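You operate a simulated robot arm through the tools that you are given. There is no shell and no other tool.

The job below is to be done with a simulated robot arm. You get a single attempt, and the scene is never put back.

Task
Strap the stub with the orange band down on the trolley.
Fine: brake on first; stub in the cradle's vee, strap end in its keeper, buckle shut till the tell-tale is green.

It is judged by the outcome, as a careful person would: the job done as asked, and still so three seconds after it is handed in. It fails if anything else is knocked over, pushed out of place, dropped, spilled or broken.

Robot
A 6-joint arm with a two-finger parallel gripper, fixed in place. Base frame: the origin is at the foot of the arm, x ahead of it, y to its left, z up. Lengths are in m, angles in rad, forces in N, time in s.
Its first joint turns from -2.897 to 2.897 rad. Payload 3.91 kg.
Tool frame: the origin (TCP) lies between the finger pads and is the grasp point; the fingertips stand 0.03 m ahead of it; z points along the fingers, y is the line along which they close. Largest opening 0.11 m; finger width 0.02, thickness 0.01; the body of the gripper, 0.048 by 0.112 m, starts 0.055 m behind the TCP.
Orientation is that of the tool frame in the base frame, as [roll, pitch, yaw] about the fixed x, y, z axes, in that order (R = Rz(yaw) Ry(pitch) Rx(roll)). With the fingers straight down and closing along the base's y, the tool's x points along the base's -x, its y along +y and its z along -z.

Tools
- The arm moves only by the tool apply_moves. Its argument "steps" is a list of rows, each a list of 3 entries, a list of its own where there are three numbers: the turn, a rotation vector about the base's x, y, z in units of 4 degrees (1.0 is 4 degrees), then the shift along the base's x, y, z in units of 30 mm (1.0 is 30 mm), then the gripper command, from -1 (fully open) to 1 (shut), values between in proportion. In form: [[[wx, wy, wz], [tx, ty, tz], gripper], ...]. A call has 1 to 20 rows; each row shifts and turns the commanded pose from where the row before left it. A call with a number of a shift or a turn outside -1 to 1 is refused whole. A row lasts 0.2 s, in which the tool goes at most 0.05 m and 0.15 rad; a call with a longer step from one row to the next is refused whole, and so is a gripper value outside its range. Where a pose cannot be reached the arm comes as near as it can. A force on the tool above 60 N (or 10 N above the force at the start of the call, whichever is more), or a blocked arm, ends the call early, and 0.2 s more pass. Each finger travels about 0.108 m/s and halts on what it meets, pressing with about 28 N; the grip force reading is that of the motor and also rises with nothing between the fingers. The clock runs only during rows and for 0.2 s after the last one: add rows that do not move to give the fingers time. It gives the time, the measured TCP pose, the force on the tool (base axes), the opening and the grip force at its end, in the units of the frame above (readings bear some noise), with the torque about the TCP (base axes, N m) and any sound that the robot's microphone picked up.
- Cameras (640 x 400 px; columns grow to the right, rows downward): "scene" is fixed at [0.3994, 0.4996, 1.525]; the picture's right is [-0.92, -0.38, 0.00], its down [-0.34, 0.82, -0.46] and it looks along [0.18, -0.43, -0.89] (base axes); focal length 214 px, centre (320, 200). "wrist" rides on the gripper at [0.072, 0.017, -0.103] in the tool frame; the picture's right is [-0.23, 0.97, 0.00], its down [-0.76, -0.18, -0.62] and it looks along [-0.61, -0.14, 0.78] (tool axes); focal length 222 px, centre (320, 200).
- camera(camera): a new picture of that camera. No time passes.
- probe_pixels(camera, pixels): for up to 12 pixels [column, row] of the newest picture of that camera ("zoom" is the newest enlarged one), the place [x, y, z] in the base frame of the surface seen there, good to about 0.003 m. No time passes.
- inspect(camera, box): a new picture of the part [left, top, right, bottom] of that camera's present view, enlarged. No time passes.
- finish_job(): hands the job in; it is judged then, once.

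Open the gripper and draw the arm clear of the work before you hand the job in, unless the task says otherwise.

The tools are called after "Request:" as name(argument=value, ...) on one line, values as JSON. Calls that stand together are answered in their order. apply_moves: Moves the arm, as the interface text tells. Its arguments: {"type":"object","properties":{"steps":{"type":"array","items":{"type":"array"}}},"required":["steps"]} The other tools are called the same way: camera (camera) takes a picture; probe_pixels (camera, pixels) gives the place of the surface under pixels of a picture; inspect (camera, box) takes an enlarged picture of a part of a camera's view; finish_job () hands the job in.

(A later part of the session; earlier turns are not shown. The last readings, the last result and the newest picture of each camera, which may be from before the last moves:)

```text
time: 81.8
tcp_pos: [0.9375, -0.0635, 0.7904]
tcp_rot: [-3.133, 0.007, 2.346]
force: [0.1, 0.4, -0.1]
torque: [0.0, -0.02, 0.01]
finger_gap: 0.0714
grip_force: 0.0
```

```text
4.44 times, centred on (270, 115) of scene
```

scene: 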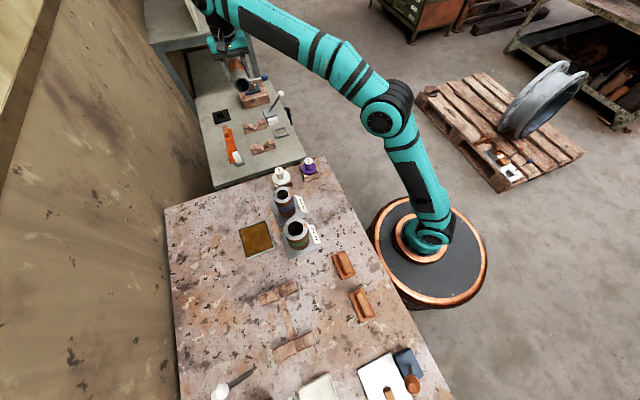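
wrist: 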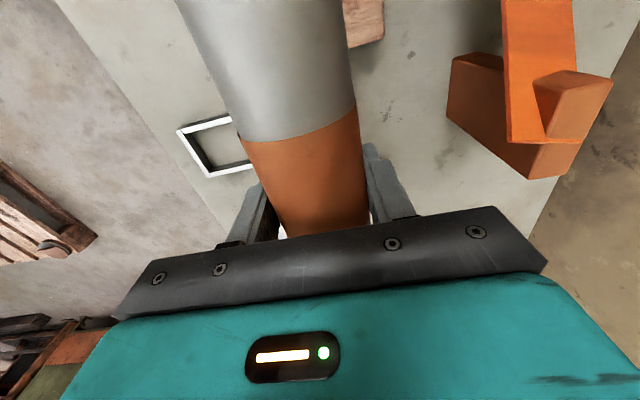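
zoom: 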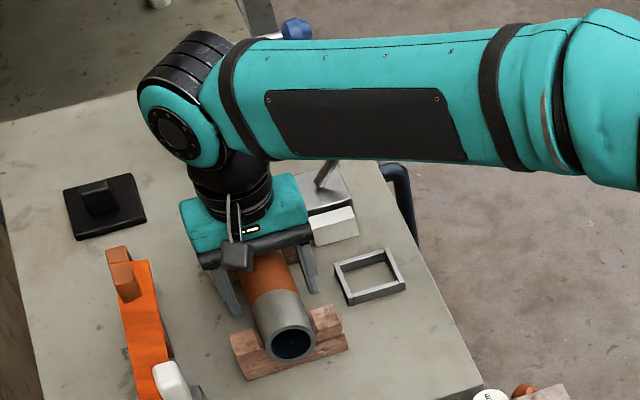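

The stub is released and stays in the vee. I raise the gripper straight up, clear of the stub.

Request:
apply_moves(steps=[[[0, 0, 0], [0, 0, 0.4], -0.3], [[0, 0, 0], [0, 0, 0.8], -0.3], [[0, 0, 0], [0, 0, 0.9], -0.3], [[0, 0, 0], [0, 0, 0.9], -0.3], [[0, 0, 0], [0, 0, 0.9], -0.3], [[0, 0, 0], [0, 0, 0.9], -0.3], [[0, 0, 0], [0, 0, 0.9], -0.5], [[0, 0, 0], [0, 0, 0.9], -1], [[0, 0, 0], [0, 0, 0.6], -1], [[0, 0, 0], [0, 0, 0], -1]])

Request:
camera(camera="wrist")

Request:
inspect(camera="scene", box=[210, 70, 330, 180])

```text
time: 84.0
tcp_pos: [0.9387, -0.0624, 1.0063]
tcp_rot: [-3.134, 0.007, 2.344]
force: [0.2, 0.5, 0.0]
torque: [-0.02, -0.03, 0.01]
finger_gap: 0.1096
grip_force: 0.1
```

```text
taken
```

wrist: 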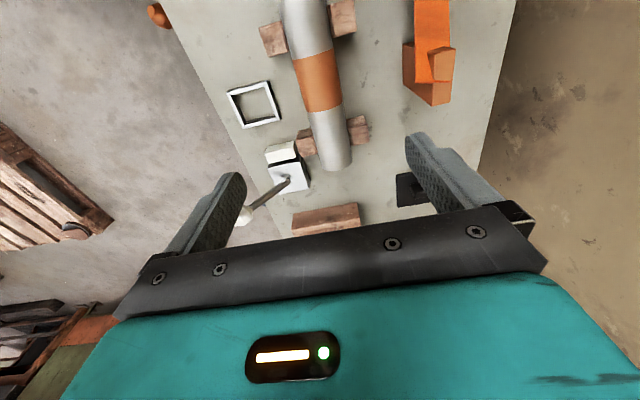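

```text
3.64 times, centred on (270, 125) of scene
```

zoom: 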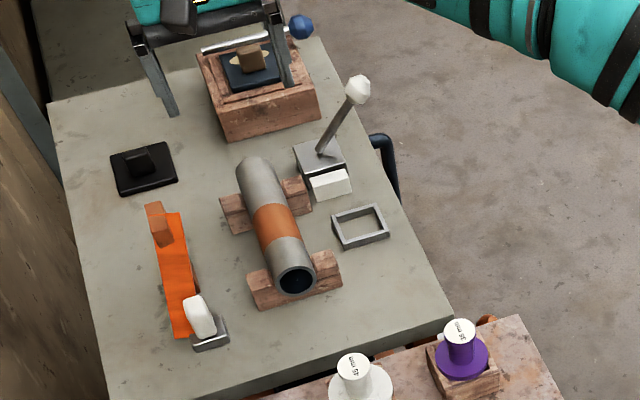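

The stub lies well in both vees. I now move back along the trolley to look closely at the strap and its white grip.

Request:
apply_moves(steps=[[[0, 0, 0], [-0.7, 0.7, 0], -1], [[0, 0, 0], [-0.7, 0.7, -0.1], -1], [[0, 0, 0], [-0.6, 0.8, -0.2], -1], [[0, 0, 0], [-0.2, 0.4, -0.3], -1], [[0, 0, 0], [0, 0, 0], -1]])

Request:
camera(camera="wrist")

```text
time: 85.2
tcp_pos: [0.8731, 0.0145, 0.9896]
tcp_rot: [-3.134, 0.007, 2.345]
force: [-0.1, -0.6, -0.4]
torque: [0.0, 0.04, 0.0]
finger_gap: 0.1098
grip_force: 0.1
```

```text
taken
```

wrist: 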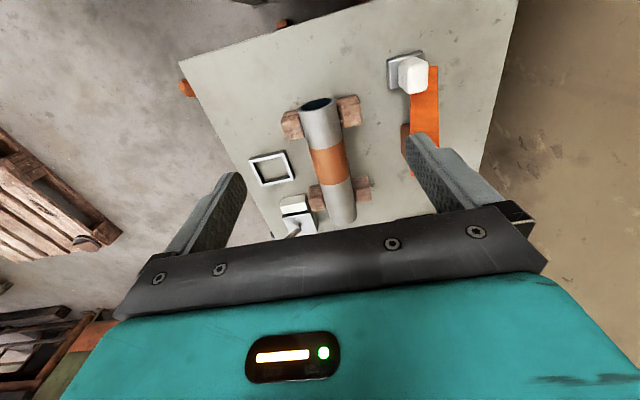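

The strap's white grip is at (412,75), on a grey plate. I zoom in there and probe it.

Request:
inspect(camera="wrist", box=[360, 30, 470, 150])

Request:
probe_pixels(camera="zoom", pixels=[[305, 100], [285, 80], [330, 95], [320, 125], [275, 110], [235, 90], [245, 110], [290, 60], [340, 65], [355, 80], [370, 160], [350, 170]])

```text
3.33 times, centred on (415, 90) of wrist
```

zoom: 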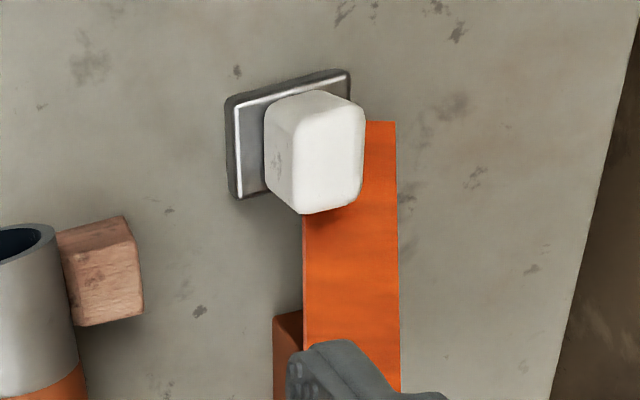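

```text
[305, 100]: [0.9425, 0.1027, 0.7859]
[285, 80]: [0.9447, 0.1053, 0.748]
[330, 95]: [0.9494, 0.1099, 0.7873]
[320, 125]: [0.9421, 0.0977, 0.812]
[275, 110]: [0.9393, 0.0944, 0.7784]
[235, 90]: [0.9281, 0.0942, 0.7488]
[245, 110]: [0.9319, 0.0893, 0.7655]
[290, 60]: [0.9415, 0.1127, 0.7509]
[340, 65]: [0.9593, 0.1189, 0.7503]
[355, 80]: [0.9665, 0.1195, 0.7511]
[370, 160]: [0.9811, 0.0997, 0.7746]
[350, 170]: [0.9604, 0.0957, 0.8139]
```

I now measure the keeper frame the same way, at (270,168) in the wrist view.

Request:
inspect(camera="wrist", box=[235, 135, 325, 225])

Request:
probe_pixels(camera="zoom", pixels=[[175, 120], [300, 85], [345, 175], [210, 215], [190, 130], [290, 100], [325, 170], [220, 200], [255, 150], [185, 125], [335, 178], [260, 195]])

```text
4.44 times, centred on (280, 180) of wrist
```

zoom: 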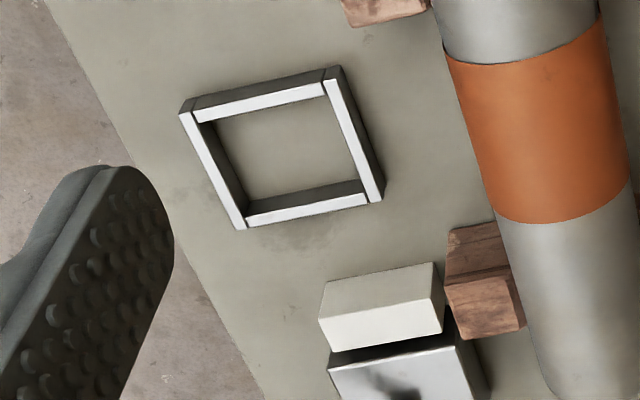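

```text
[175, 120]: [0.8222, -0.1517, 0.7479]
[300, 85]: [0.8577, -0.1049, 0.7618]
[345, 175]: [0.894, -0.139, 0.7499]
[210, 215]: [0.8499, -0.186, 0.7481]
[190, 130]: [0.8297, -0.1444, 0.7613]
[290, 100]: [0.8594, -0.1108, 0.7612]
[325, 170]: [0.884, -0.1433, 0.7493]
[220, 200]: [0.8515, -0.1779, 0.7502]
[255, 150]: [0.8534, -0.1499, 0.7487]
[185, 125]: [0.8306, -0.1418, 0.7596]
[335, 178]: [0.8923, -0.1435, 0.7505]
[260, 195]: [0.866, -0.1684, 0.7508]
```

I zoom further to get exact corners of the keeper and then of the grip plate.

Request:
inspect(camera="wrist", box=[240, 145, 300, 195])

Request:
probe_pixels(camera="zoom", pixels=[[160, 120], [395, 60], [470, 240], [255, 290], [280, 88], [430, 150], [370, 262], [205, 200], [190, 140], [370, 95], [430, 225], [270, 265]])

```text
8.00 times, centred on (270, 170) of wrist
```

zoom: 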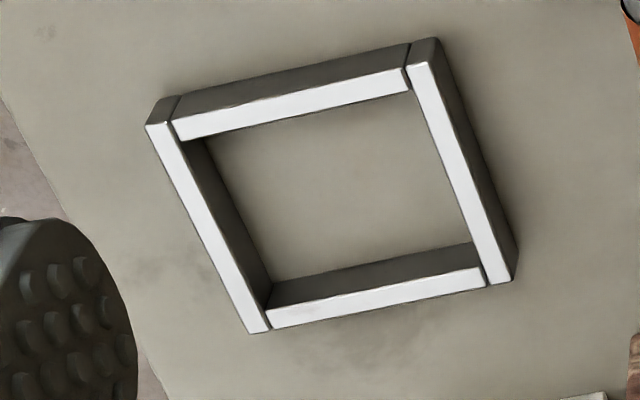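

```text
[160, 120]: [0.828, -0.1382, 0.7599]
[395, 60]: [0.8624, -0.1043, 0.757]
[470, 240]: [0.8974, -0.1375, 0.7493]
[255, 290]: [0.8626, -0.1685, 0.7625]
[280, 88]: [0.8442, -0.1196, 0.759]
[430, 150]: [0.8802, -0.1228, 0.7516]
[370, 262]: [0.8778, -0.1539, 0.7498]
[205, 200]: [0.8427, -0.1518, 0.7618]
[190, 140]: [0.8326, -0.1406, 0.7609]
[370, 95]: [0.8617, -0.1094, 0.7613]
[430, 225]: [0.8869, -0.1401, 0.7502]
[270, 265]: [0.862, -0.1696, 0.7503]
```

The keeper's outer rim spans n 0.487–0.5495, e 0.683–0.7375 (centre e 0.710, n 0.518), with bars about 5 mm. Now I zoom on the grip plate.

Request:
inspect(camera="wrist", box=[380, 40, 440, 100])

Request:
probe_pixels(camera="zoom", pixels=[[210, 100], [150, 150], [130, 260], [200, 120], [260, 130], [340, 110], [300, 150], [370, 160], [320, 240], [360, 230], [260, 230], [300, 260]])

```text
6.67 times, centred on (410, 70) of wrist
```

zoom: 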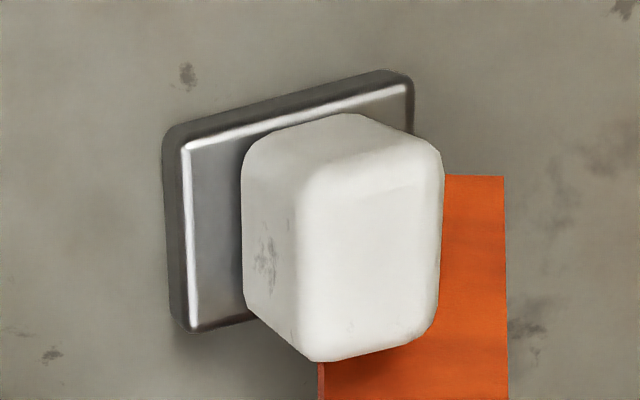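

```text
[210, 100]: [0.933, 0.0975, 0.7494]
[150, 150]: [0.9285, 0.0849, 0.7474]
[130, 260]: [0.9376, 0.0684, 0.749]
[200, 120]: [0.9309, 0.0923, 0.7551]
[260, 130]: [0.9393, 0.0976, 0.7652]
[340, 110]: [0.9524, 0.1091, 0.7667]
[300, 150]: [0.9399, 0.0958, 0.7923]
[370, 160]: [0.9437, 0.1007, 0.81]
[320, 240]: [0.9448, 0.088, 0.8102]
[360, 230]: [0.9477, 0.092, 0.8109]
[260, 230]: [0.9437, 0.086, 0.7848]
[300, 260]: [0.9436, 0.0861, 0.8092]
```

The white grip block spans n 0.731–0.751, e 0.596–0.626, z 0.766–0.812, and its plate is about 41 × 33 mm, smaller than the keeper's opening. I move above the grip, with the fingers half open.

Request:
apply_moves(steps=[[[0, 0, 0.15], [0.7, 0.65, 0], -0.5], [[0, 0, 0], [0.7, 0.65, -0.3], -0.5], [[0, 0, 0], [0.7, 0.65, -0.6], -0.5], [[0, 0, 0], [0.68, 0.64, -0.8], -0.3], [[0, 0, 0], [0, 0, -0.8], -0.1], [[0, 0, 0], [0, 0, -0.4], 0], [[0, 0, 0], [0, 0, 0], 0]])

Request:
camera(camera="wrist")

Request:
inspect(camera="scene", box=[200, 70, 320, 180])

```text
time: 86.8
tcp_pos: [0.9556, 0.0914, 0.902]
tcp_rot: [-3.136, 0.007, 2.356]
force: [0.4, -0.7, -0.4]
torque: [0.02, 0.02, 0.04]
finger_gap: 0.0547
grip_force: 0.1
```

```text
taken
```

wrist: 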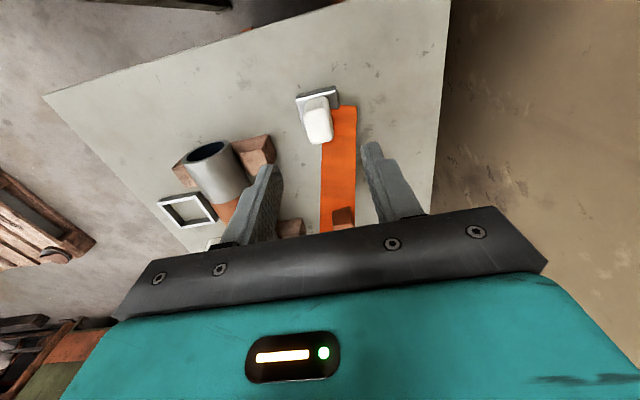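

```text
3.64 times, centred on (260, 125) of scene
```

zoom: 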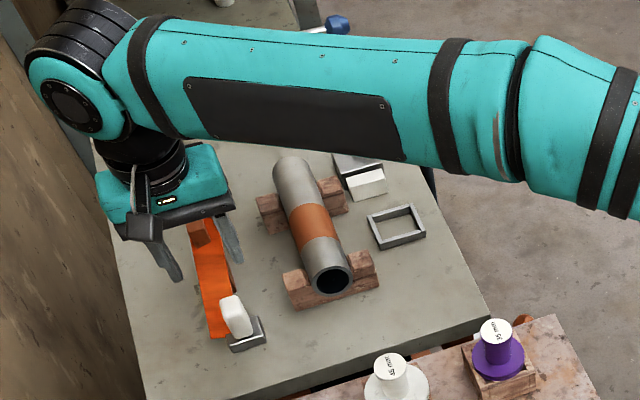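

The grip is centred between the fingers. I descend so the tips reach z ≈ 0.785 beside the block, keeping off the ribbon.

Request:
apply_moves(steps=[[[0, 0, 0], [0, 0.03, -0.8], 0], [[0, 0, 0], [0, 0, -0.8], 0], [[0, 0, 0], [0, 0, -0.7], 0], [[0, 0, 0], [0, 0, -0.4], 0], [[0, 0, 0], [0, 0, -0.2], 0], [[0, 0, 0], [0, 0, 0], 0]])

Request:
inspect(camera="scene", box=[200, 90, 290, 170])

Request:
camera(camera="wrist")

```text
time: 88.2
tcp_pos: [0.9547, 0.0911, 0.8148]
tcp_rot: [-3.134, 0.007, 2.356]
force: [0.4, -0.8, 0.4]
torque: [-0.02, -0.02, -0.02]
finger_gap: 0.0548
grip_force: 0.1
```

```text
5.00 times, centred on (245, 130) of scene
```

zoom: 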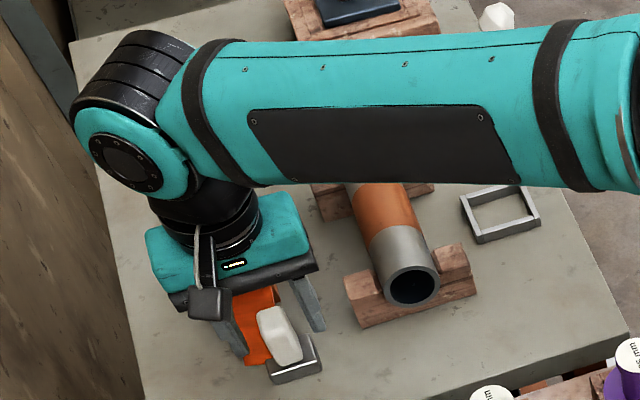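

```text
taken
```

wrist: 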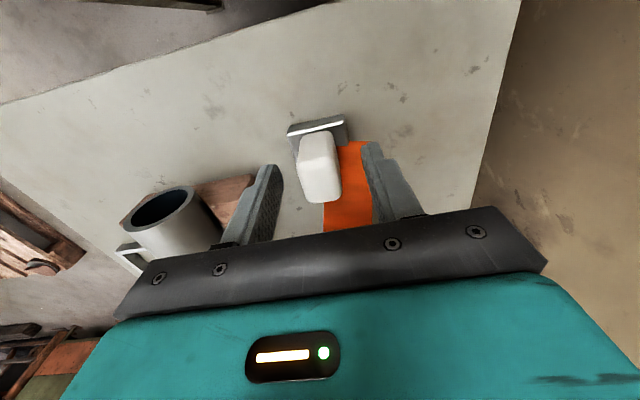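

I zoom in on the block between the fingertips to verify its position along the trolley direction.

Request:
inspect(camera="wrist", box=[260, 100, 400, 230])

Request:
probe_pixels(camera="zoom", pixels=[[270, 130], [320, 120], [280, 200], [340, 200], [300, 160], [310, 215], [200, 170], [440, 130], [170, 230], [470, 180], [280, 235], [345, 215]])

```text
3.08 times, centred on (330, 165) of wrist
```

zoom: 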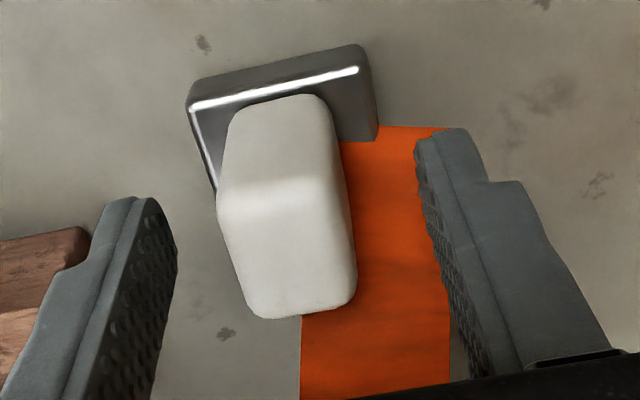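

```text
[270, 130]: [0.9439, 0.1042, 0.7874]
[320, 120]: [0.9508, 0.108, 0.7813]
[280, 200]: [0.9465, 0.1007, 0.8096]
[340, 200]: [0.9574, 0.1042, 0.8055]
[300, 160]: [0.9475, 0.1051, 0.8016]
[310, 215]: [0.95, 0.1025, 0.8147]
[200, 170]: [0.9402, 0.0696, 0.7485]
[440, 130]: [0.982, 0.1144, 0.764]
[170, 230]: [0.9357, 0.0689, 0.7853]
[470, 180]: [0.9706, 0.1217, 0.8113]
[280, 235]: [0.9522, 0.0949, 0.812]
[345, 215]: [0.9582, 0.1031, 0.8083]
```

The block's top spans e 0.597–0.626, level with the fingers. I close on it.

Request:
apply_moves(steps=[[[0, 0, 0], [0, 0, 0], 0.3], [[0, 0, 0], [0, 0, 0], 0.6], [[0, 0, 0], [0, 0, 0], 1], [[0, 0, 0], [0, 0, 0], 1]])

Request:
inspect(camera="wrist", box=[260, 100, 400, 230])

```text
time: 89.2
tcp_pos: [0.9549, 0.0915, 0.8154]
tcp_rot: [-3.135, 0.006, 2.356]
force: [0.3, 0.6, 0.0]
torque: [0.04, -0.07, 0.02]
finger_gap: 0.0237
grip_force: 27.7
```

```text
3.08 times, centred on (330, 165) of wrist
```

zoom: 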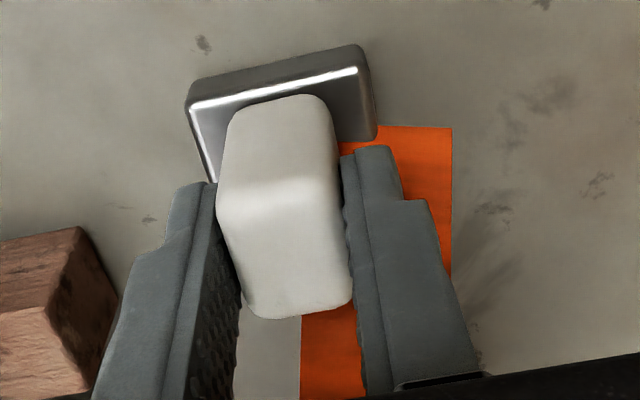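

The block is gripped (gap 0.024). I lift slowly and watch how the strap follows.

Request:
apply_moves(steps=[[[0, 0, 0], [0, 0, 0.15], 1], [[0, 0, 0], [0, 0, 0.25], 1], [[0, 0, 0], [0, 0, 0.3], 1], [[0, 0, 0], [0, 0, 0], 1]])

Request:
camera(camera="wrist")

Request:
inspect(camera="scene", box=[200, 90, 290, 170])

```text
time: 90.2
tcp_pos: [0.9558, 0.0914, 0.835]
tcp_rot: [-3.134, 0.008, 2.356]
force: [0.1, -0.2, -1.0]
torque: [0.01, -0.02, -0.01]
finger_gap: 0.0237
grip_force: 28.5
```

```text
taken
```

wrist: 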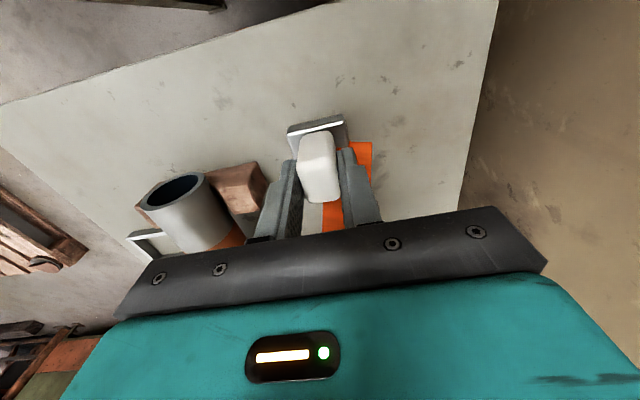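

```text
5.00 times, centred on (245, 130) of scene
```

zoom: 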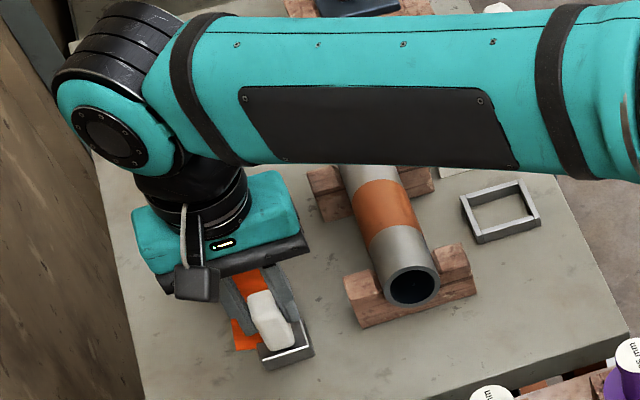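

The strap end lifts freely (about 1 N). I raise it to 0.95 and carry it across, above the stub, toward the keeper.

Request:
apply_moves(steps=[[[0, 0, 0], [0, 0, 0.6], 1], [[0, 0, 0], [0, 0, 0.8], 1], [[0, 0, 0], [0, 0, 0.8], 1], [[0, 0, 0], [0, 0, 0.8], 1], [[0, 0, 0], [0, 0, 0.8], 1], [[0, 0, 0], [0, 0, 0], 1]])

Request:
camera(camera="wrist")

Request:
inspect(camera="scene", box=[190, 70, 310, 170])

```text
time: 91.6
tcp_pos: [0.9559, 0.0911, 0.9499]
tcp_rot: [-3.134, 0.007, 2.355]
force: [-0.3, -0.7, -1.6]
torque: [-0.02, 0.0, 0.02]
finger_gap: 0.0237
grip_force: 27.7
```

```text
taken
```

wrist: 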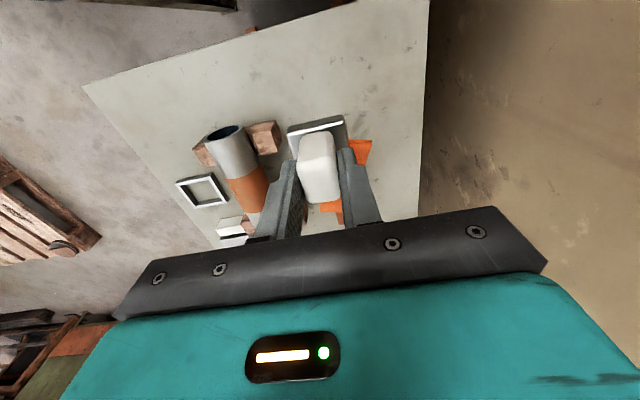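

```text
4.00 times, centred on (250, 120) of scene
```

zoom: 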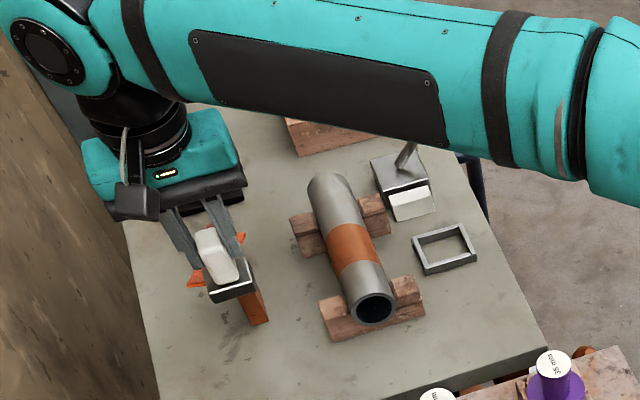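

The ribbon follows between post and grip. I carry the strap end over the stub to above the keeper.

Request:
apply_moves(steps=[[[0, 0, 0], [-0.15, -0.4, 0], 1], [[0, 0, 0], [-0.25, -0.7, 0], 1], [[0, 0, 0], [-0.32, -0.84, 0], 1], [[0, 0, 0], [-0.32, -0.84, 0], 1], [[0, 0, 0], [-0.32, -0.84, 0], 1], [[0, 0, 0], [-0.32, -0.84, 0], 1], [[0, 0, 0], [-0.32, -0.84, 0], 1], [[0, 0, 0], [-0.32, -0.84, 0], 1], [[0, 0, 0], [-0.32, -0.8, 0], 1], [[0, 0, 0], [-0.28, -0.63, 0], 1], [[0, 0, 0], [0, 0, 0], 1]])

Request:
camera(camera="wrist")

Request:
inspect(camera="scene", box=[210, 70, 330, 170])

```text
time: 94.0
tcp_pos: [0.8703, -0.1346, 0.9506]
tcp_rot: [-3.135, 0.006, 2.357]
force: [0.5, -0.5, -1.6]
torque: [-0.01, 0.02, -0.02]
finger_gap: 0.0238
grip_force: 28.1
```

```text
taken
```

wrist: 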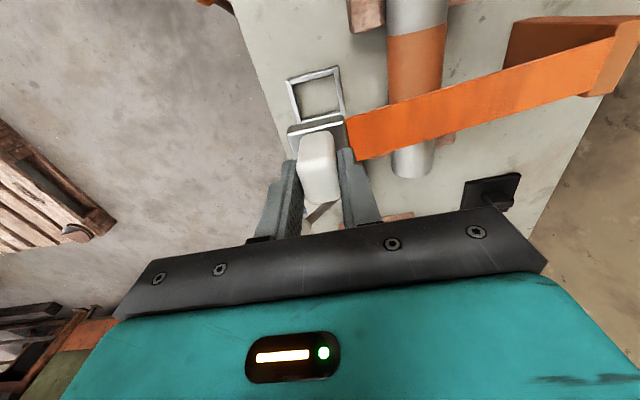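

```text
4.00 times, centred on (270, 120) of scene
```

zoom: 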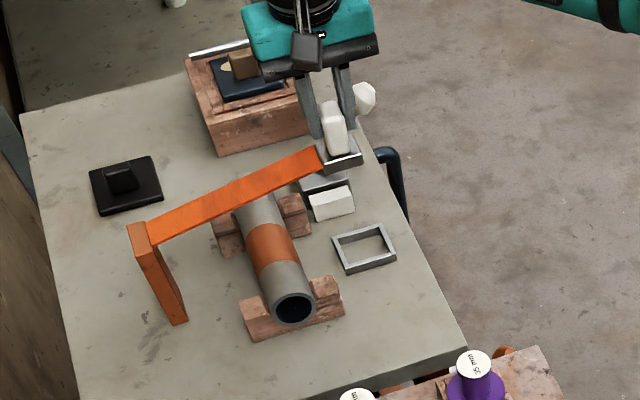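

The ribbon spans from its post over the stub to the grip. I correct by about 4 mm toward the keeper's centre and lower to z 0.85.

Request:
apply_moves(steps=[[[0, 0, 0], [-0.13, -0.07, -0.5], 1], [[0, 0, 0], [0, 0, -0.8], 1], [[0, 0, 0], [0, 0, -0.8], 1], [[0, 0, 0], [0, 0, -0.7], 1], [[0, 0, 0], [0, 0, -0.5], 1], [[0, 0, 0], [0, 0, 0], 1]])

Request:
camera(camera="wrist")

Request:
inspect(camera="scene", box=[235, 90, 315, 160])

Request:
inspect(camera="wrist", box=[260, 80, 380, 220])

```text
time: 95.4
tcp_pos: [0.8633, -0.1377, 0.8506]
tcp_rot: [-3.135, 0.007, 2.356]
force: [-1.0, 0.1, -1.5]
torque: [0.03, -0.02, -0.03]
finger_gap: 0.0238
grip_force: 28.0
```

```text
taken
```

wrist: 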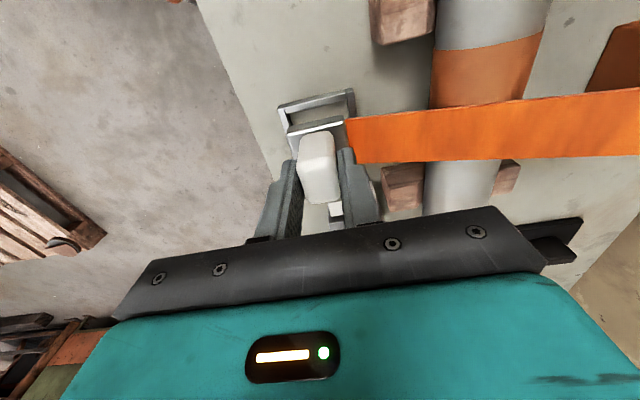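

```text
5.71 times, centred on (275, 125) of scene
```

zoom: 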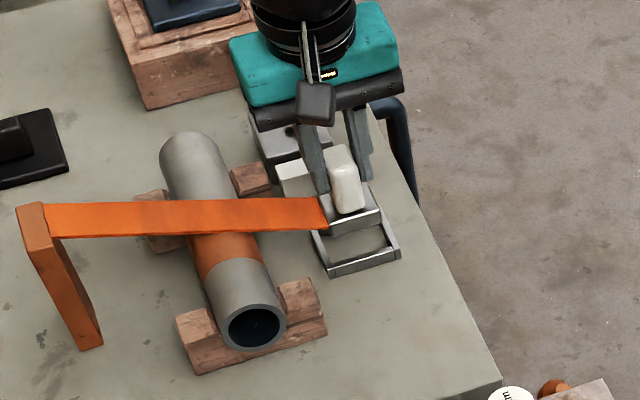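

```text
2.86 times, centred on (320, 150) of wrist
```

zoom: 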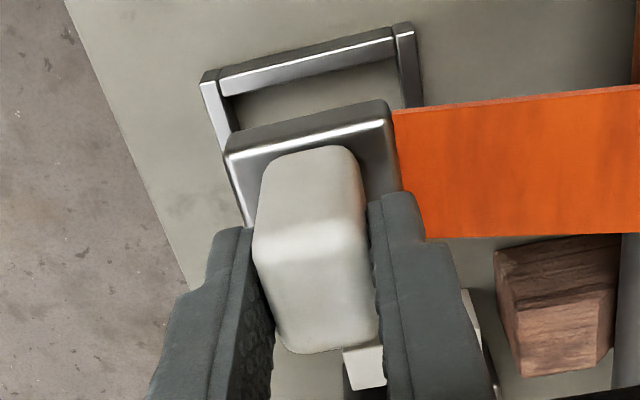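

In this view the plate needs about +3 mm along e and +1 mm along n to be centred in the keeper. I apply that and lower gently toward seating.

Request:
apply_moves(steps=[[[0, 0, 0], [0.093, -0.047, 0], 1], [[0, 0, 0], [0, 0, -0.3], 1], [[0, 0, 0], [0, 0, -0.3], 1], [[0, 0, 0], [0, 0, -0.15], 1], [[0, 0, 0], [0, 0, 0], 1]])

Request:
inspect(camera="wrist", box=[260, 80, 380, 220])

Request:
inspect(camera="scene", box=[245, 100, 315, 160])

```text
time: 96.6
tcp_pos: [0.8667, -0.1388, 0.8278]
tcp_rot: [-3.135, 0.008, 2.355]
force: [-1.1, -0.7, -1.2]
torque: [-0.01, -0.03, -0.02]
finger_gap: 0.0236
grip_force: 27.7
```

```text
2.86 times, centred on (320, 150) of wrist
```

zoom: 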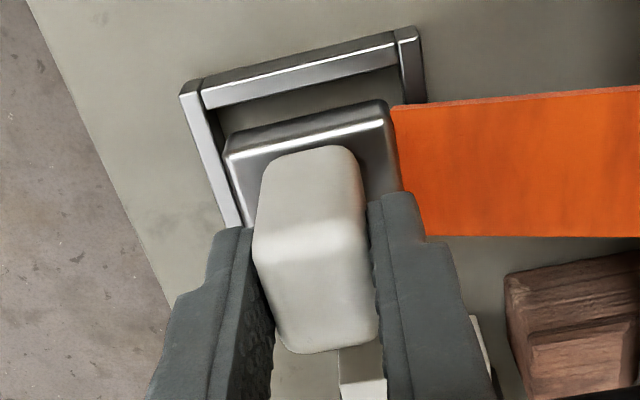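

```text
6.67 times, centred on (280, 130) of scene
```

zoom: 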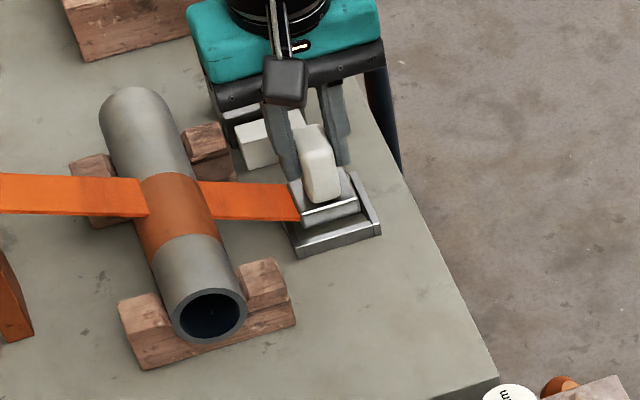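

The plate hovers within the keeper's opening (offset ≤2 mm). I make a small correction and lower the last 12 mm in small steps.

Request:
apply_moves(steps=[[[0, 0, 0], [-0.03, 0.03, -0.1], 1], [[0, 0, 0], [0, 0, -0.12], 1], [[0, 0, 0], [0, 0, -0.1], 1], [[0, 0, 0], [0, 0, 0], 1]])

Request:
inspect(camera="wrist", box=[260, 80, 380, 220])

Request:
inspect(camera="scene", box=[245, 100, 315, 160])

```text
time: 97.6
tcp_pos: [0.866, -0.1371, 0.8188]
tcp_rot: [-3.135, 0.007, 2.356]
force: [-0.3, -0.1, -0.8]
torque: [-0.02, -0.02, -0.04]
finger_gap: 0.0239
grip_force: 28.1
```

```text
2.86 times, centred on (320, 150) of wrist
```

zoom: 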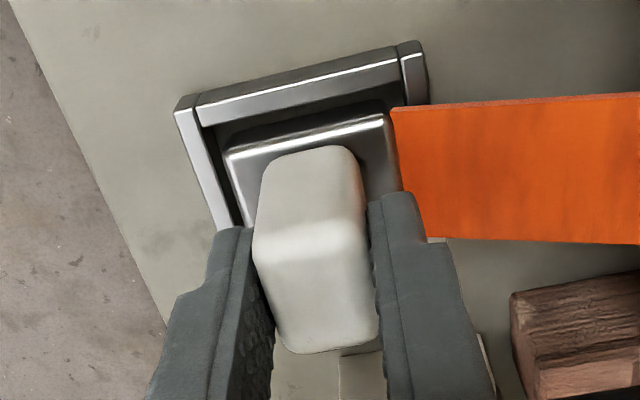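

```text
6.67 times, centred on (280, 130) of scene
```

zoom: 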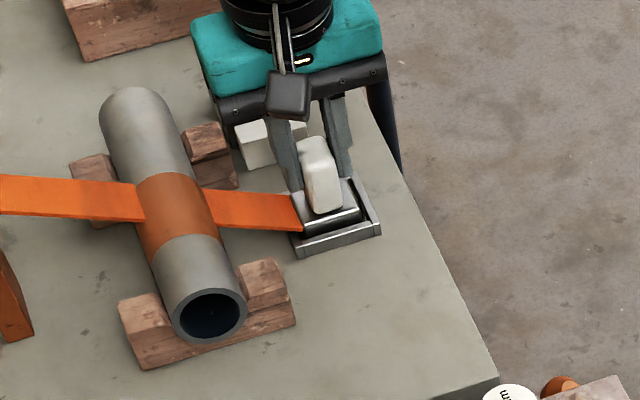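

The plate is dropping into the keeper. I lower another few millimetres until it touches the bed.

Request:
apply_moves(steps=[[[0, 0, 0], [0, 0, -0.08], 1], [[0, 0, 0], [0, 0, 0], 1]])

Request:
apply_moves(steps=[[[0, 0, 0], [0, 0, -0.06], 1], [[0, 0, 0], [0, 0, 0], 1]])

Request:
inspect(camera="wrist", box=[260, 80, 380, 220])

```text
time: 98.2
tcp_pos: [0.8664, -0.1382, 0.8171]
tcp_rot: [-3.135, 0.007, 2.355]
force: [0.6, 0.3, -1.7]
torque: [0.01, -0.02, 0.02]
finger_gap: 0.0235
grip_force: 28.2
```

```text
time: 98.8
tcp_pos: [0.8663, -0.138, 0.8154]
tcp_rot: [-3.136, 0.007, 2.353]
force: [1.1, -0.4, 3.8]
torque: [0.04, -0.08, -0.03]
finger_gap: 0.0236
grip_force: 28.1
```

```text
2.86 times, centred on (320, 150) of wrist
```

zoom: 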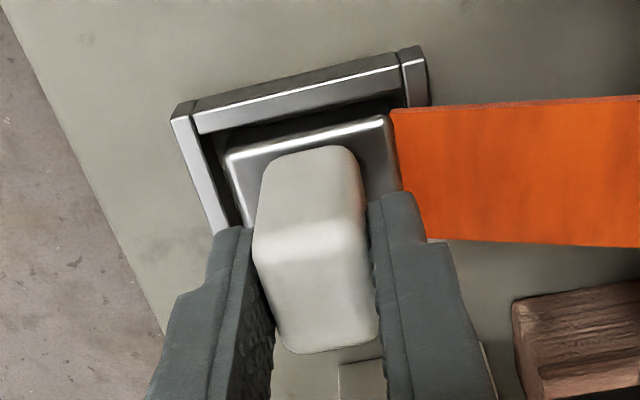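

The plate touches the bed inside the keeper (TCP z 0.8154, Fz +4 N). I open the fingers and see if the strap end stays.

Request:
apply_moves(steps=[[[0, 0, 0], [0, 0, 0], 0.4], [[0, 0, 0], [0, 0, 0], 0.1], [[0, 0, 0], [0, 0, 0], 0.1], [[0, 0, 0], [0, 0, 0], 0.1]])

Request:
inspect(camera="wrist", box=[260, 80, 380, 220])

Request:
inspect(camera="scene", box=[245, 100, 315, 160])

```text
time: 99.8
tcp_pos: [0.8672, -0.1374, 0.8159]
tcp_rot: [-3.134, 0.007, 2.356]
force: [-0.2, -0.6, 0.6]
torque: [0.01, -0.01, 0.0]
finger_gap: 0.0496
grip_force: 0.0
```

```text
2.86 times, centred on (320, 150) of wrist
```

zoom: 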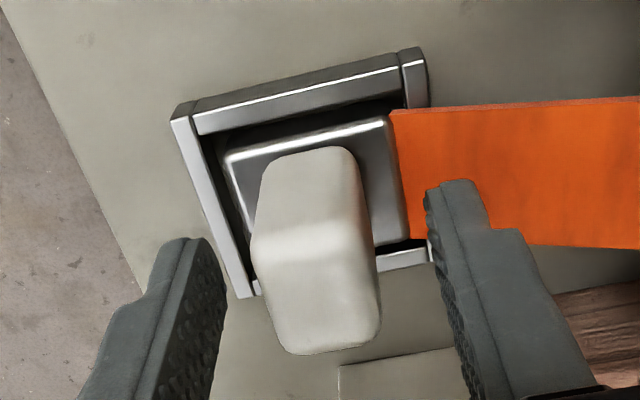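

```text
6.67 times, centred on (280, 130) of scene
```

zoom: 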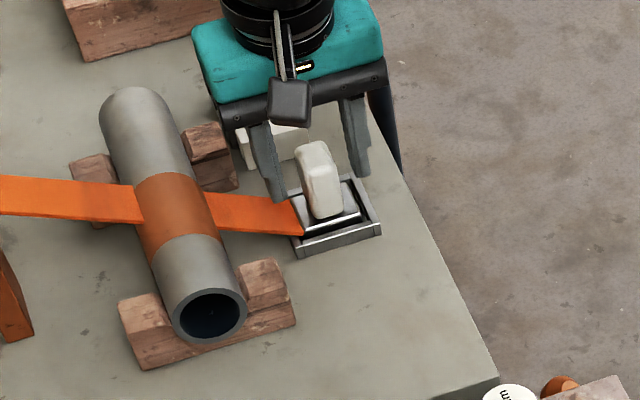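

The strap end sits in the keeper. I raise the gripper straight up, clear of it, and look again.

Request:
apply_moves(steps=[[[0, 0, 0], [0, 0, 0.3], 0.1], [[0, 0, 0], [0, 0, 0.6], 0.1], [[0, 0, 0], [0, 0, 0.9], 0.1], [[0, 0, 0], [0, 0, 0.9], 0.1], [[0, 0, 0], [0, 0, 0.9], 0.1], [[0, 0, 0], [0, 0, 0.9], 0.1], [[0, 0, 0], [0, 0, 0.9], -0.5], [[0, 0, 0], [0, 0, 0], -1], [[0, 0, 0], [0, 0, 0], -1]])

Request:
inspect(camera="scene", box=[220, 70, 330, 170])

Request:
camera(camera="wrist")

```text
time: 101.8
tcp_pos: [0.8673, -0.1374, 0.9757]
tcp_rot: [-3.136, 0.006, 2.357]
force: [0.5, 0.0, -0.6]
torque: [0.0, -0.01, 0.03]
finger_gap: 0.1098
grip_force: 0.2
```

```text
4.00 times, centred on (275, 120) of scene
```

zoom: 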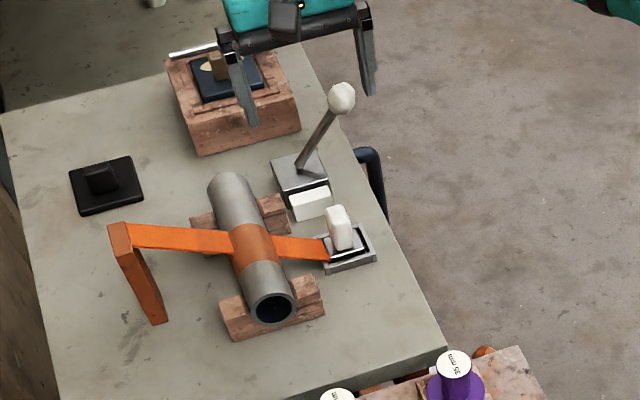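

```text
taken
```

wrist: 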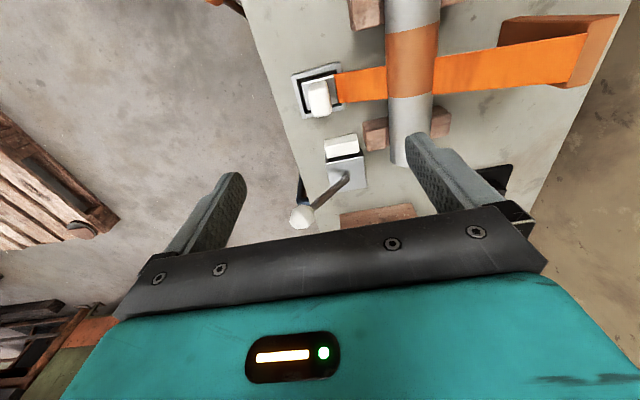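

The strap end stays in its keeper. Next the buckle lever: I probe the knob (303,215), the stem and the base block.

Request:
inspect(camera="wrist", box=[270, 110, 390, 240])

Request:
probe_pixels(camera="zoom", pixels=[[255, 322], [240, 325], [270, 320], [300, 290], [330, 260], [360, 230], [372, 215], [330, 165], [400, 155], [420, 230], [350, 130], [390, 115]])

Request:
probe_pixels(camera="scene", pixels=[[280, 114], [279, 116], [277, 119], [274, 124], [270, 130], [268, 133], [272, 138], [277, 140], [281, 112], [282, 116], [266, 134], [270, 134]])

```text
3.08 times, centred on (330, 175) of wrist
```

zoom: 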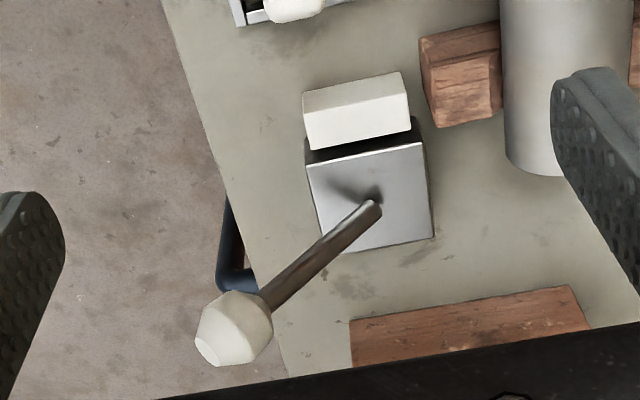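

```text
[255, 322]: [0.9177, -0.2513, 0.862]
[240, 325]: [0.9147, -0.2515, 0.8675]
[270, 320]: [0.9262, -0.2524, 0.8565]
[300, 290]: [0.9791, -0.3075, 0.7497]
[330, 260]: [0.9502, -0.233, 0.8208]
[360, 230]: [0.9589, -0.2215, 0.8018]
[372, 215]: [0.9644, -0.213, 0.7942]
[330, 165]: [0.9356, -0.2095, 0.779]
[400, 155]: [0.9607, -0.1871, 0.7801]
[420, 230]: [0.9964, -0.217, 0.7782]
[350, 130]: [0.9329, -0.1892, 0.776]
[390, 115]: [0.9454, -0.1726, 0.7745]
```

```text
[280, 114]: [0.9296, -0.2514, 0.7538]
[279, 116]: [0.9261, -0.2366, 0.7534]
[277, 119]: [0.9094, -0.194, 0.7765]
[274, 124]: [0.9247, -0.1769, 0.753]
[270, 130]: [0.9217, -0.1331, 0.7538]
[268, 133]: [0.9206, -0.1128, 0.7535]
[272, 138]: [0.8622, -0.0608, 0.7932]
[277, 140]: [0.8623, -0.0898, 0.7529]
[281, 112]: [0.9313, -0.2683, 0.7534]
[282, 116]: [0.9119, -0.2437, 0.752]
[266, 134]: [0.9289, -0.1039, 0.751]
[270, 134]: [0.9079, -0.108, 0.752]
```

The lever lies in the plane e ≈ 0.832, leaning about 35° away from the stub; knob centre is about (0.917,-0.260,0.858). I shut the fingers, tilt 20° outward for reach, and go to the outer side of the knob.

Request:
apply_moves(steps=[[[0, 0, 0], [0, 0, 0.3], 0.5], [[-0.707, -0.707, 0], [0.09, -0.85, 0], 1], [[-0.707, -0.707, 0], [0.09, -0.85, 0], 1], [[-0.707, -0.707, 0], [0.09, -0.85, 0], 1], [[-0.707, -0.707, 0], [0.09, -0.85, 0], 1], [[-0.707, -0.707, 0], [0.09, -0.85, 0], 1], [[0, 0, 0], [0.08, -0.81, 0], 1], [[0, 0, 0], [0, 0, 0], 1]])

Request:
camera(camera="wrist")

Request:
inspect(camera="scene", box=[220, 50, 340, 160])

```text
time: 103.6
tcp_pos: [0.8841, -0.2891, 0.9875]
tcp_rot: [-3.135, 0.355, 2.357]
force: [0.1, 0.1, 0.2]
torque: [-0.01, 0.0, 0.03]
finger_gap: 0.0
grip_force: 28.1
```

```text
taken
```

wrist: 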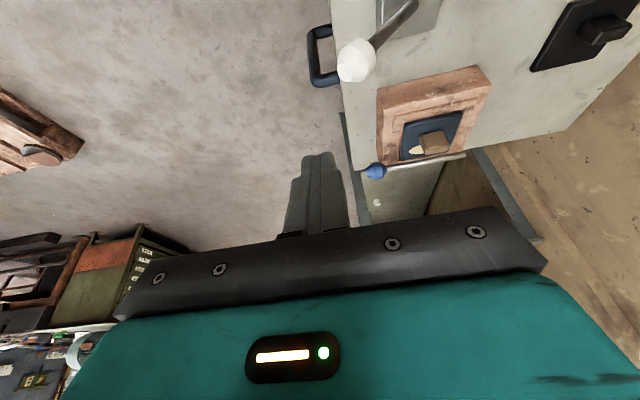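

```text
3.64 times, centred on (280, 105) of scene
```

zoom: 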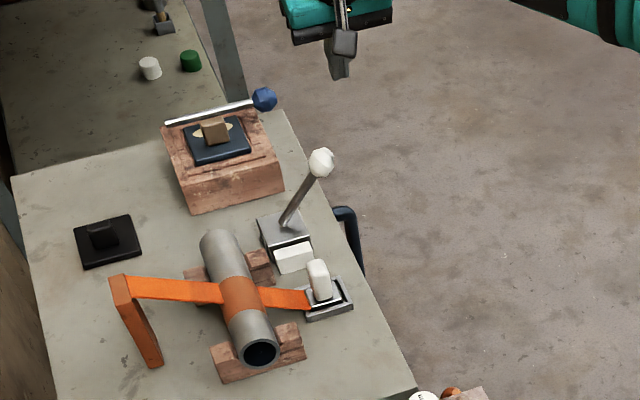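

The prong is beside and outside the knob (n 0.421 vs knob 0.464). I descend to the knob's height.

Request:
apply_moves(steps=[[[0, 0, 0], [0, 0, -0.8], 1], [[0, 0, 0], [0, 0, -0.9], 1], [[0, 0, 0], [0, 0, -0.9], 1], [[0, 0, 0], [0, 0, -0.8], 1], [[0, 0, 0], [0, 0, -0.55], 1], [[0, 0, 0], [0, 0, 0], 1]])

Request:
camera(camera="wrist")

Request:
inspect(camera="scene", box=[220, 50, 340, 160])

```text
time: 105.0
tcp_pos: [0.8831, -0.2889, 0.8662]
tcp_rot: [-3.135, 0.356, 2.353]
force: [-0.3, 0.2, 0.0]
torque: [0.0, 0.0, 0.01]
finger_gap: 0.0003
grip_force: 27.9
```

```text
taken
```

wrist: 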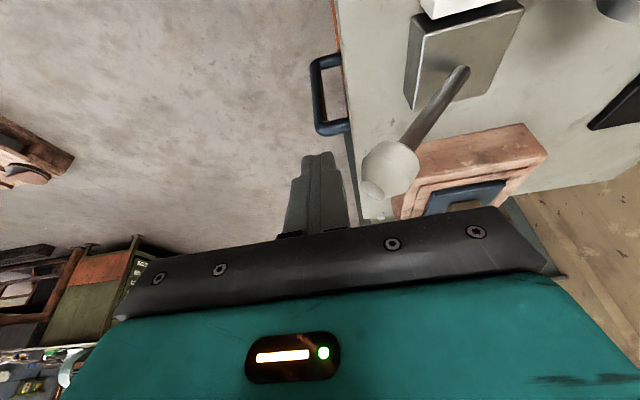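

```text
3.64 times, centred on (280, 105) of scene
```

zoom: 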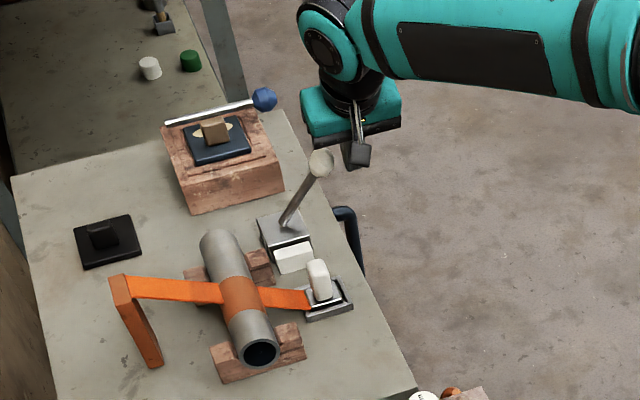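

The knob at (390,170) is level with the prong tip at (317,160). I push inward along +n in small steps.

Request:
apply_moves(steps=[[[0, 0, 0], [0.24, 0.24, 0], 1], [[0, 0, 0], [0.2, 0.2, 0], 1], [[0, 0, 0], [0.16, 0.16, 0], 1], [[0, 0, 0], [0.12, 0.12, 0], 1], [[0, 0, 0], [0, 0, 0], 1]])

Request:
camera(camera="wrist")

```text
time: 106.0
tcp_pos: [0.9025, -0.2694, 0.8786]
tcp_rot: [-3.139, 0.37, 2.355]
force: [-15.8, -18.6, 35.5]
torque: [0.27, -0.46, -0.15]
finger_gap: 0.0002
grip_force: 27.8
stopped in row 4: the force on the tool passed its limit at 65 N (the readings are from after the stop); the commanded pose is now the measured one
```

```text
taken
```

wrist: 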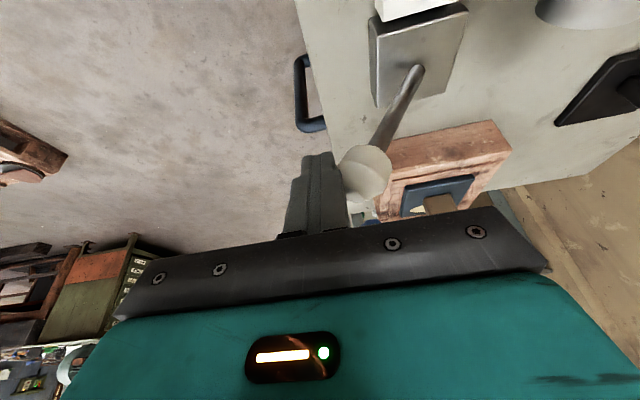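

The lever is moving: the reaction is purely along its own axis (24 N against n, 35 N up), because my straight push fights its arc. I relieve along the lever axis by a few mm and read again.

Request:
apply_moves(steps=[[[0, 0, 0], [-0.04, -0.04, 0.08], 1], [[0, 0, 0], [0, 0, 0], 1]])

Request:
camera(camera="wrist")

Request:
inspect(camera="scene", box=[240, 70, 320, 140])

```text
time: 106.6
tcp_pos: [0.9009, -0.2698, 0.8773]
tcp_rot: [-3.138, 0.365, 2.356]
force: [-16.9, -13.9, 28.9]
torque: [0.2, -0.37, -0.07]
finger_gap: 0.0
grip_force: 28.0
```

```text
taken
```

wrist: 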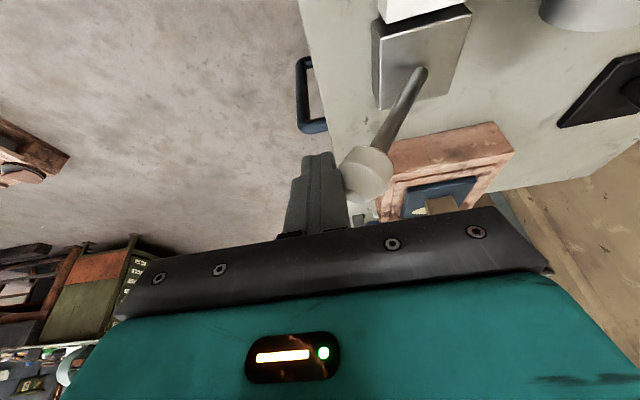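

```text
5.71 times, centred on (280, 105) of scene
```

zoom: 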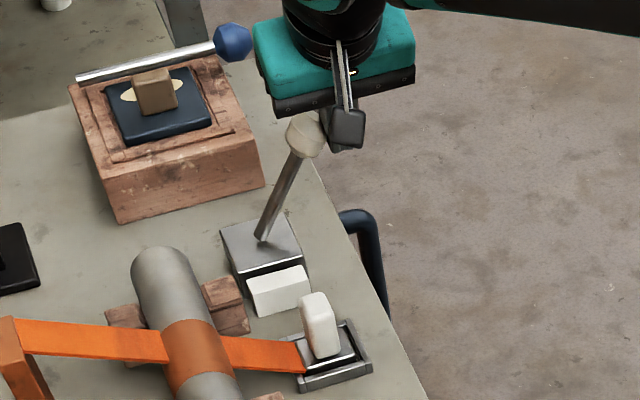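

The lever has swung a little and residual axial force is 36 N. I relieve a bit more and then follow the arc (inward and up).

Request:
apply_moves(steps=[[[0, 0, 0], [-0.05, -0.05, 0.16], 1], [[0, 0, 0], [0, 0, 0], 1]])

```text
time: 107.2
tcp_pos: [0.9002, -0.2715, 0.8788]
tcp_rot: [-3.137, 0.361, 2.355]
force: [1.0, 0.4, 0.0]
torque: [0.01, 0.01, 0.02]
finger_gap: 0.0001
grip_force: 27.9
```

Contact is relieved. I now follow the arc: inward with a rise, in small rows.

Request:
apply_moves(steps=[[[0, 0, 0], [0.15, 0.15, 0.06], 1], [[0, 0, 0], [0.15, 0.15, 0.09], 1], [[0, 0, 0], [0.15, 0.15, 0.08], 1], [[0, 0, 0], [0, 0, 0], 1]])

Request:
camera(camera="wrist")

```text
time: 108.2
tcp_pos: [0.9132, -0.2589, 0.8887]
tcp_rot: [-3.138, 0.364, 2.355]
force: [-5.0, -6.4, 13.6]
torque: [0.02, -0.1, -0.04]
finger_gap: 0.0
grip_force: 28.4
```

```text
taken
```

wrist: 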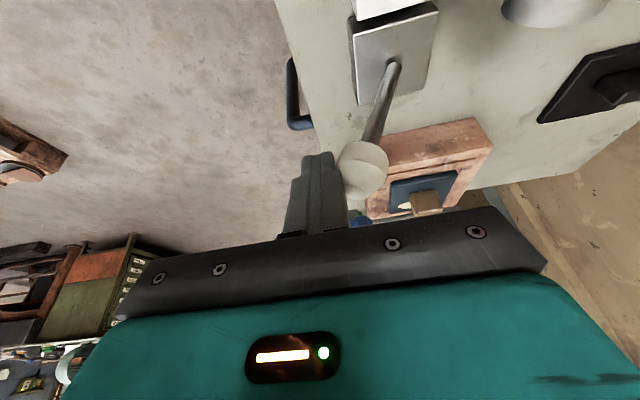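

The lever follows (lean now about -21°). I continue the arc with slightly more rise.

Request:
apply_moves(steps=[[[0, 0, 0], [0.13, 0.13, 0.14], 1], [[0, 0, 0], [0.15, 0.15, 0.07], 1], [[0, 0, 0], [0.15, 0.15, 0.05], 1], [[0, 0, 0], [0, 0, 0], 1]])

Request:
apply_moves(steps=[[[0, 0, 0], [0.15, 0.15, 0.03], 1], [[0, 0, 0], [0.15, 0.15, 0.02], 1], [[0, 0, 0], [0.15, 0.15, 0.0], 1], [[0, 0, 0], [0, 0, 0], 1]])

Request:
camera(camera="wrist")

Request:
inspect(camera="scene", box=[230, 70, 320, 150])

```text
time: 109.2
tcp_pos: [0.9266, -0.244, 0.895]
tcp_rot: [-3.135, 0.364, 2.357]
force: [-2.8, -1.2, 8.3]
torque: [0.04, -0.03, 0.04]
finger_gap: 0.0
grip_force: 27.9
```

```text
time: 110.2
tcp_pos: [0.9401, -0.2296, 0.8956]
tcp_rot: [-3.135, 0.36, 2.358]
force: [-0.3, 0.5, 0.8]
torque: [-0.01, 0.02, -0.04]
finger_gap: 0.0
grip_force: 27.8
```

```text
taken
```

wrist: 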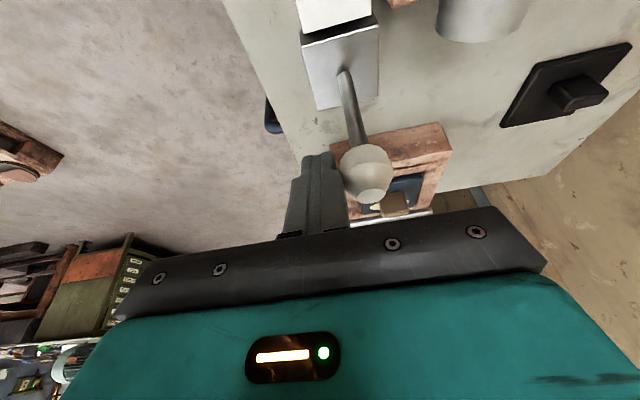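

```text
5.00 times, centred on (275, 110) of scene
```

zoom: 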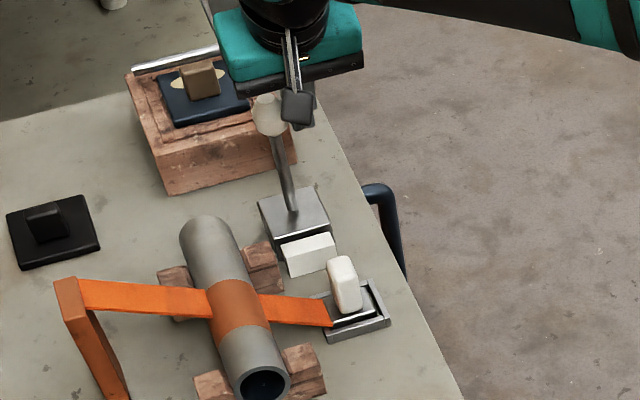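

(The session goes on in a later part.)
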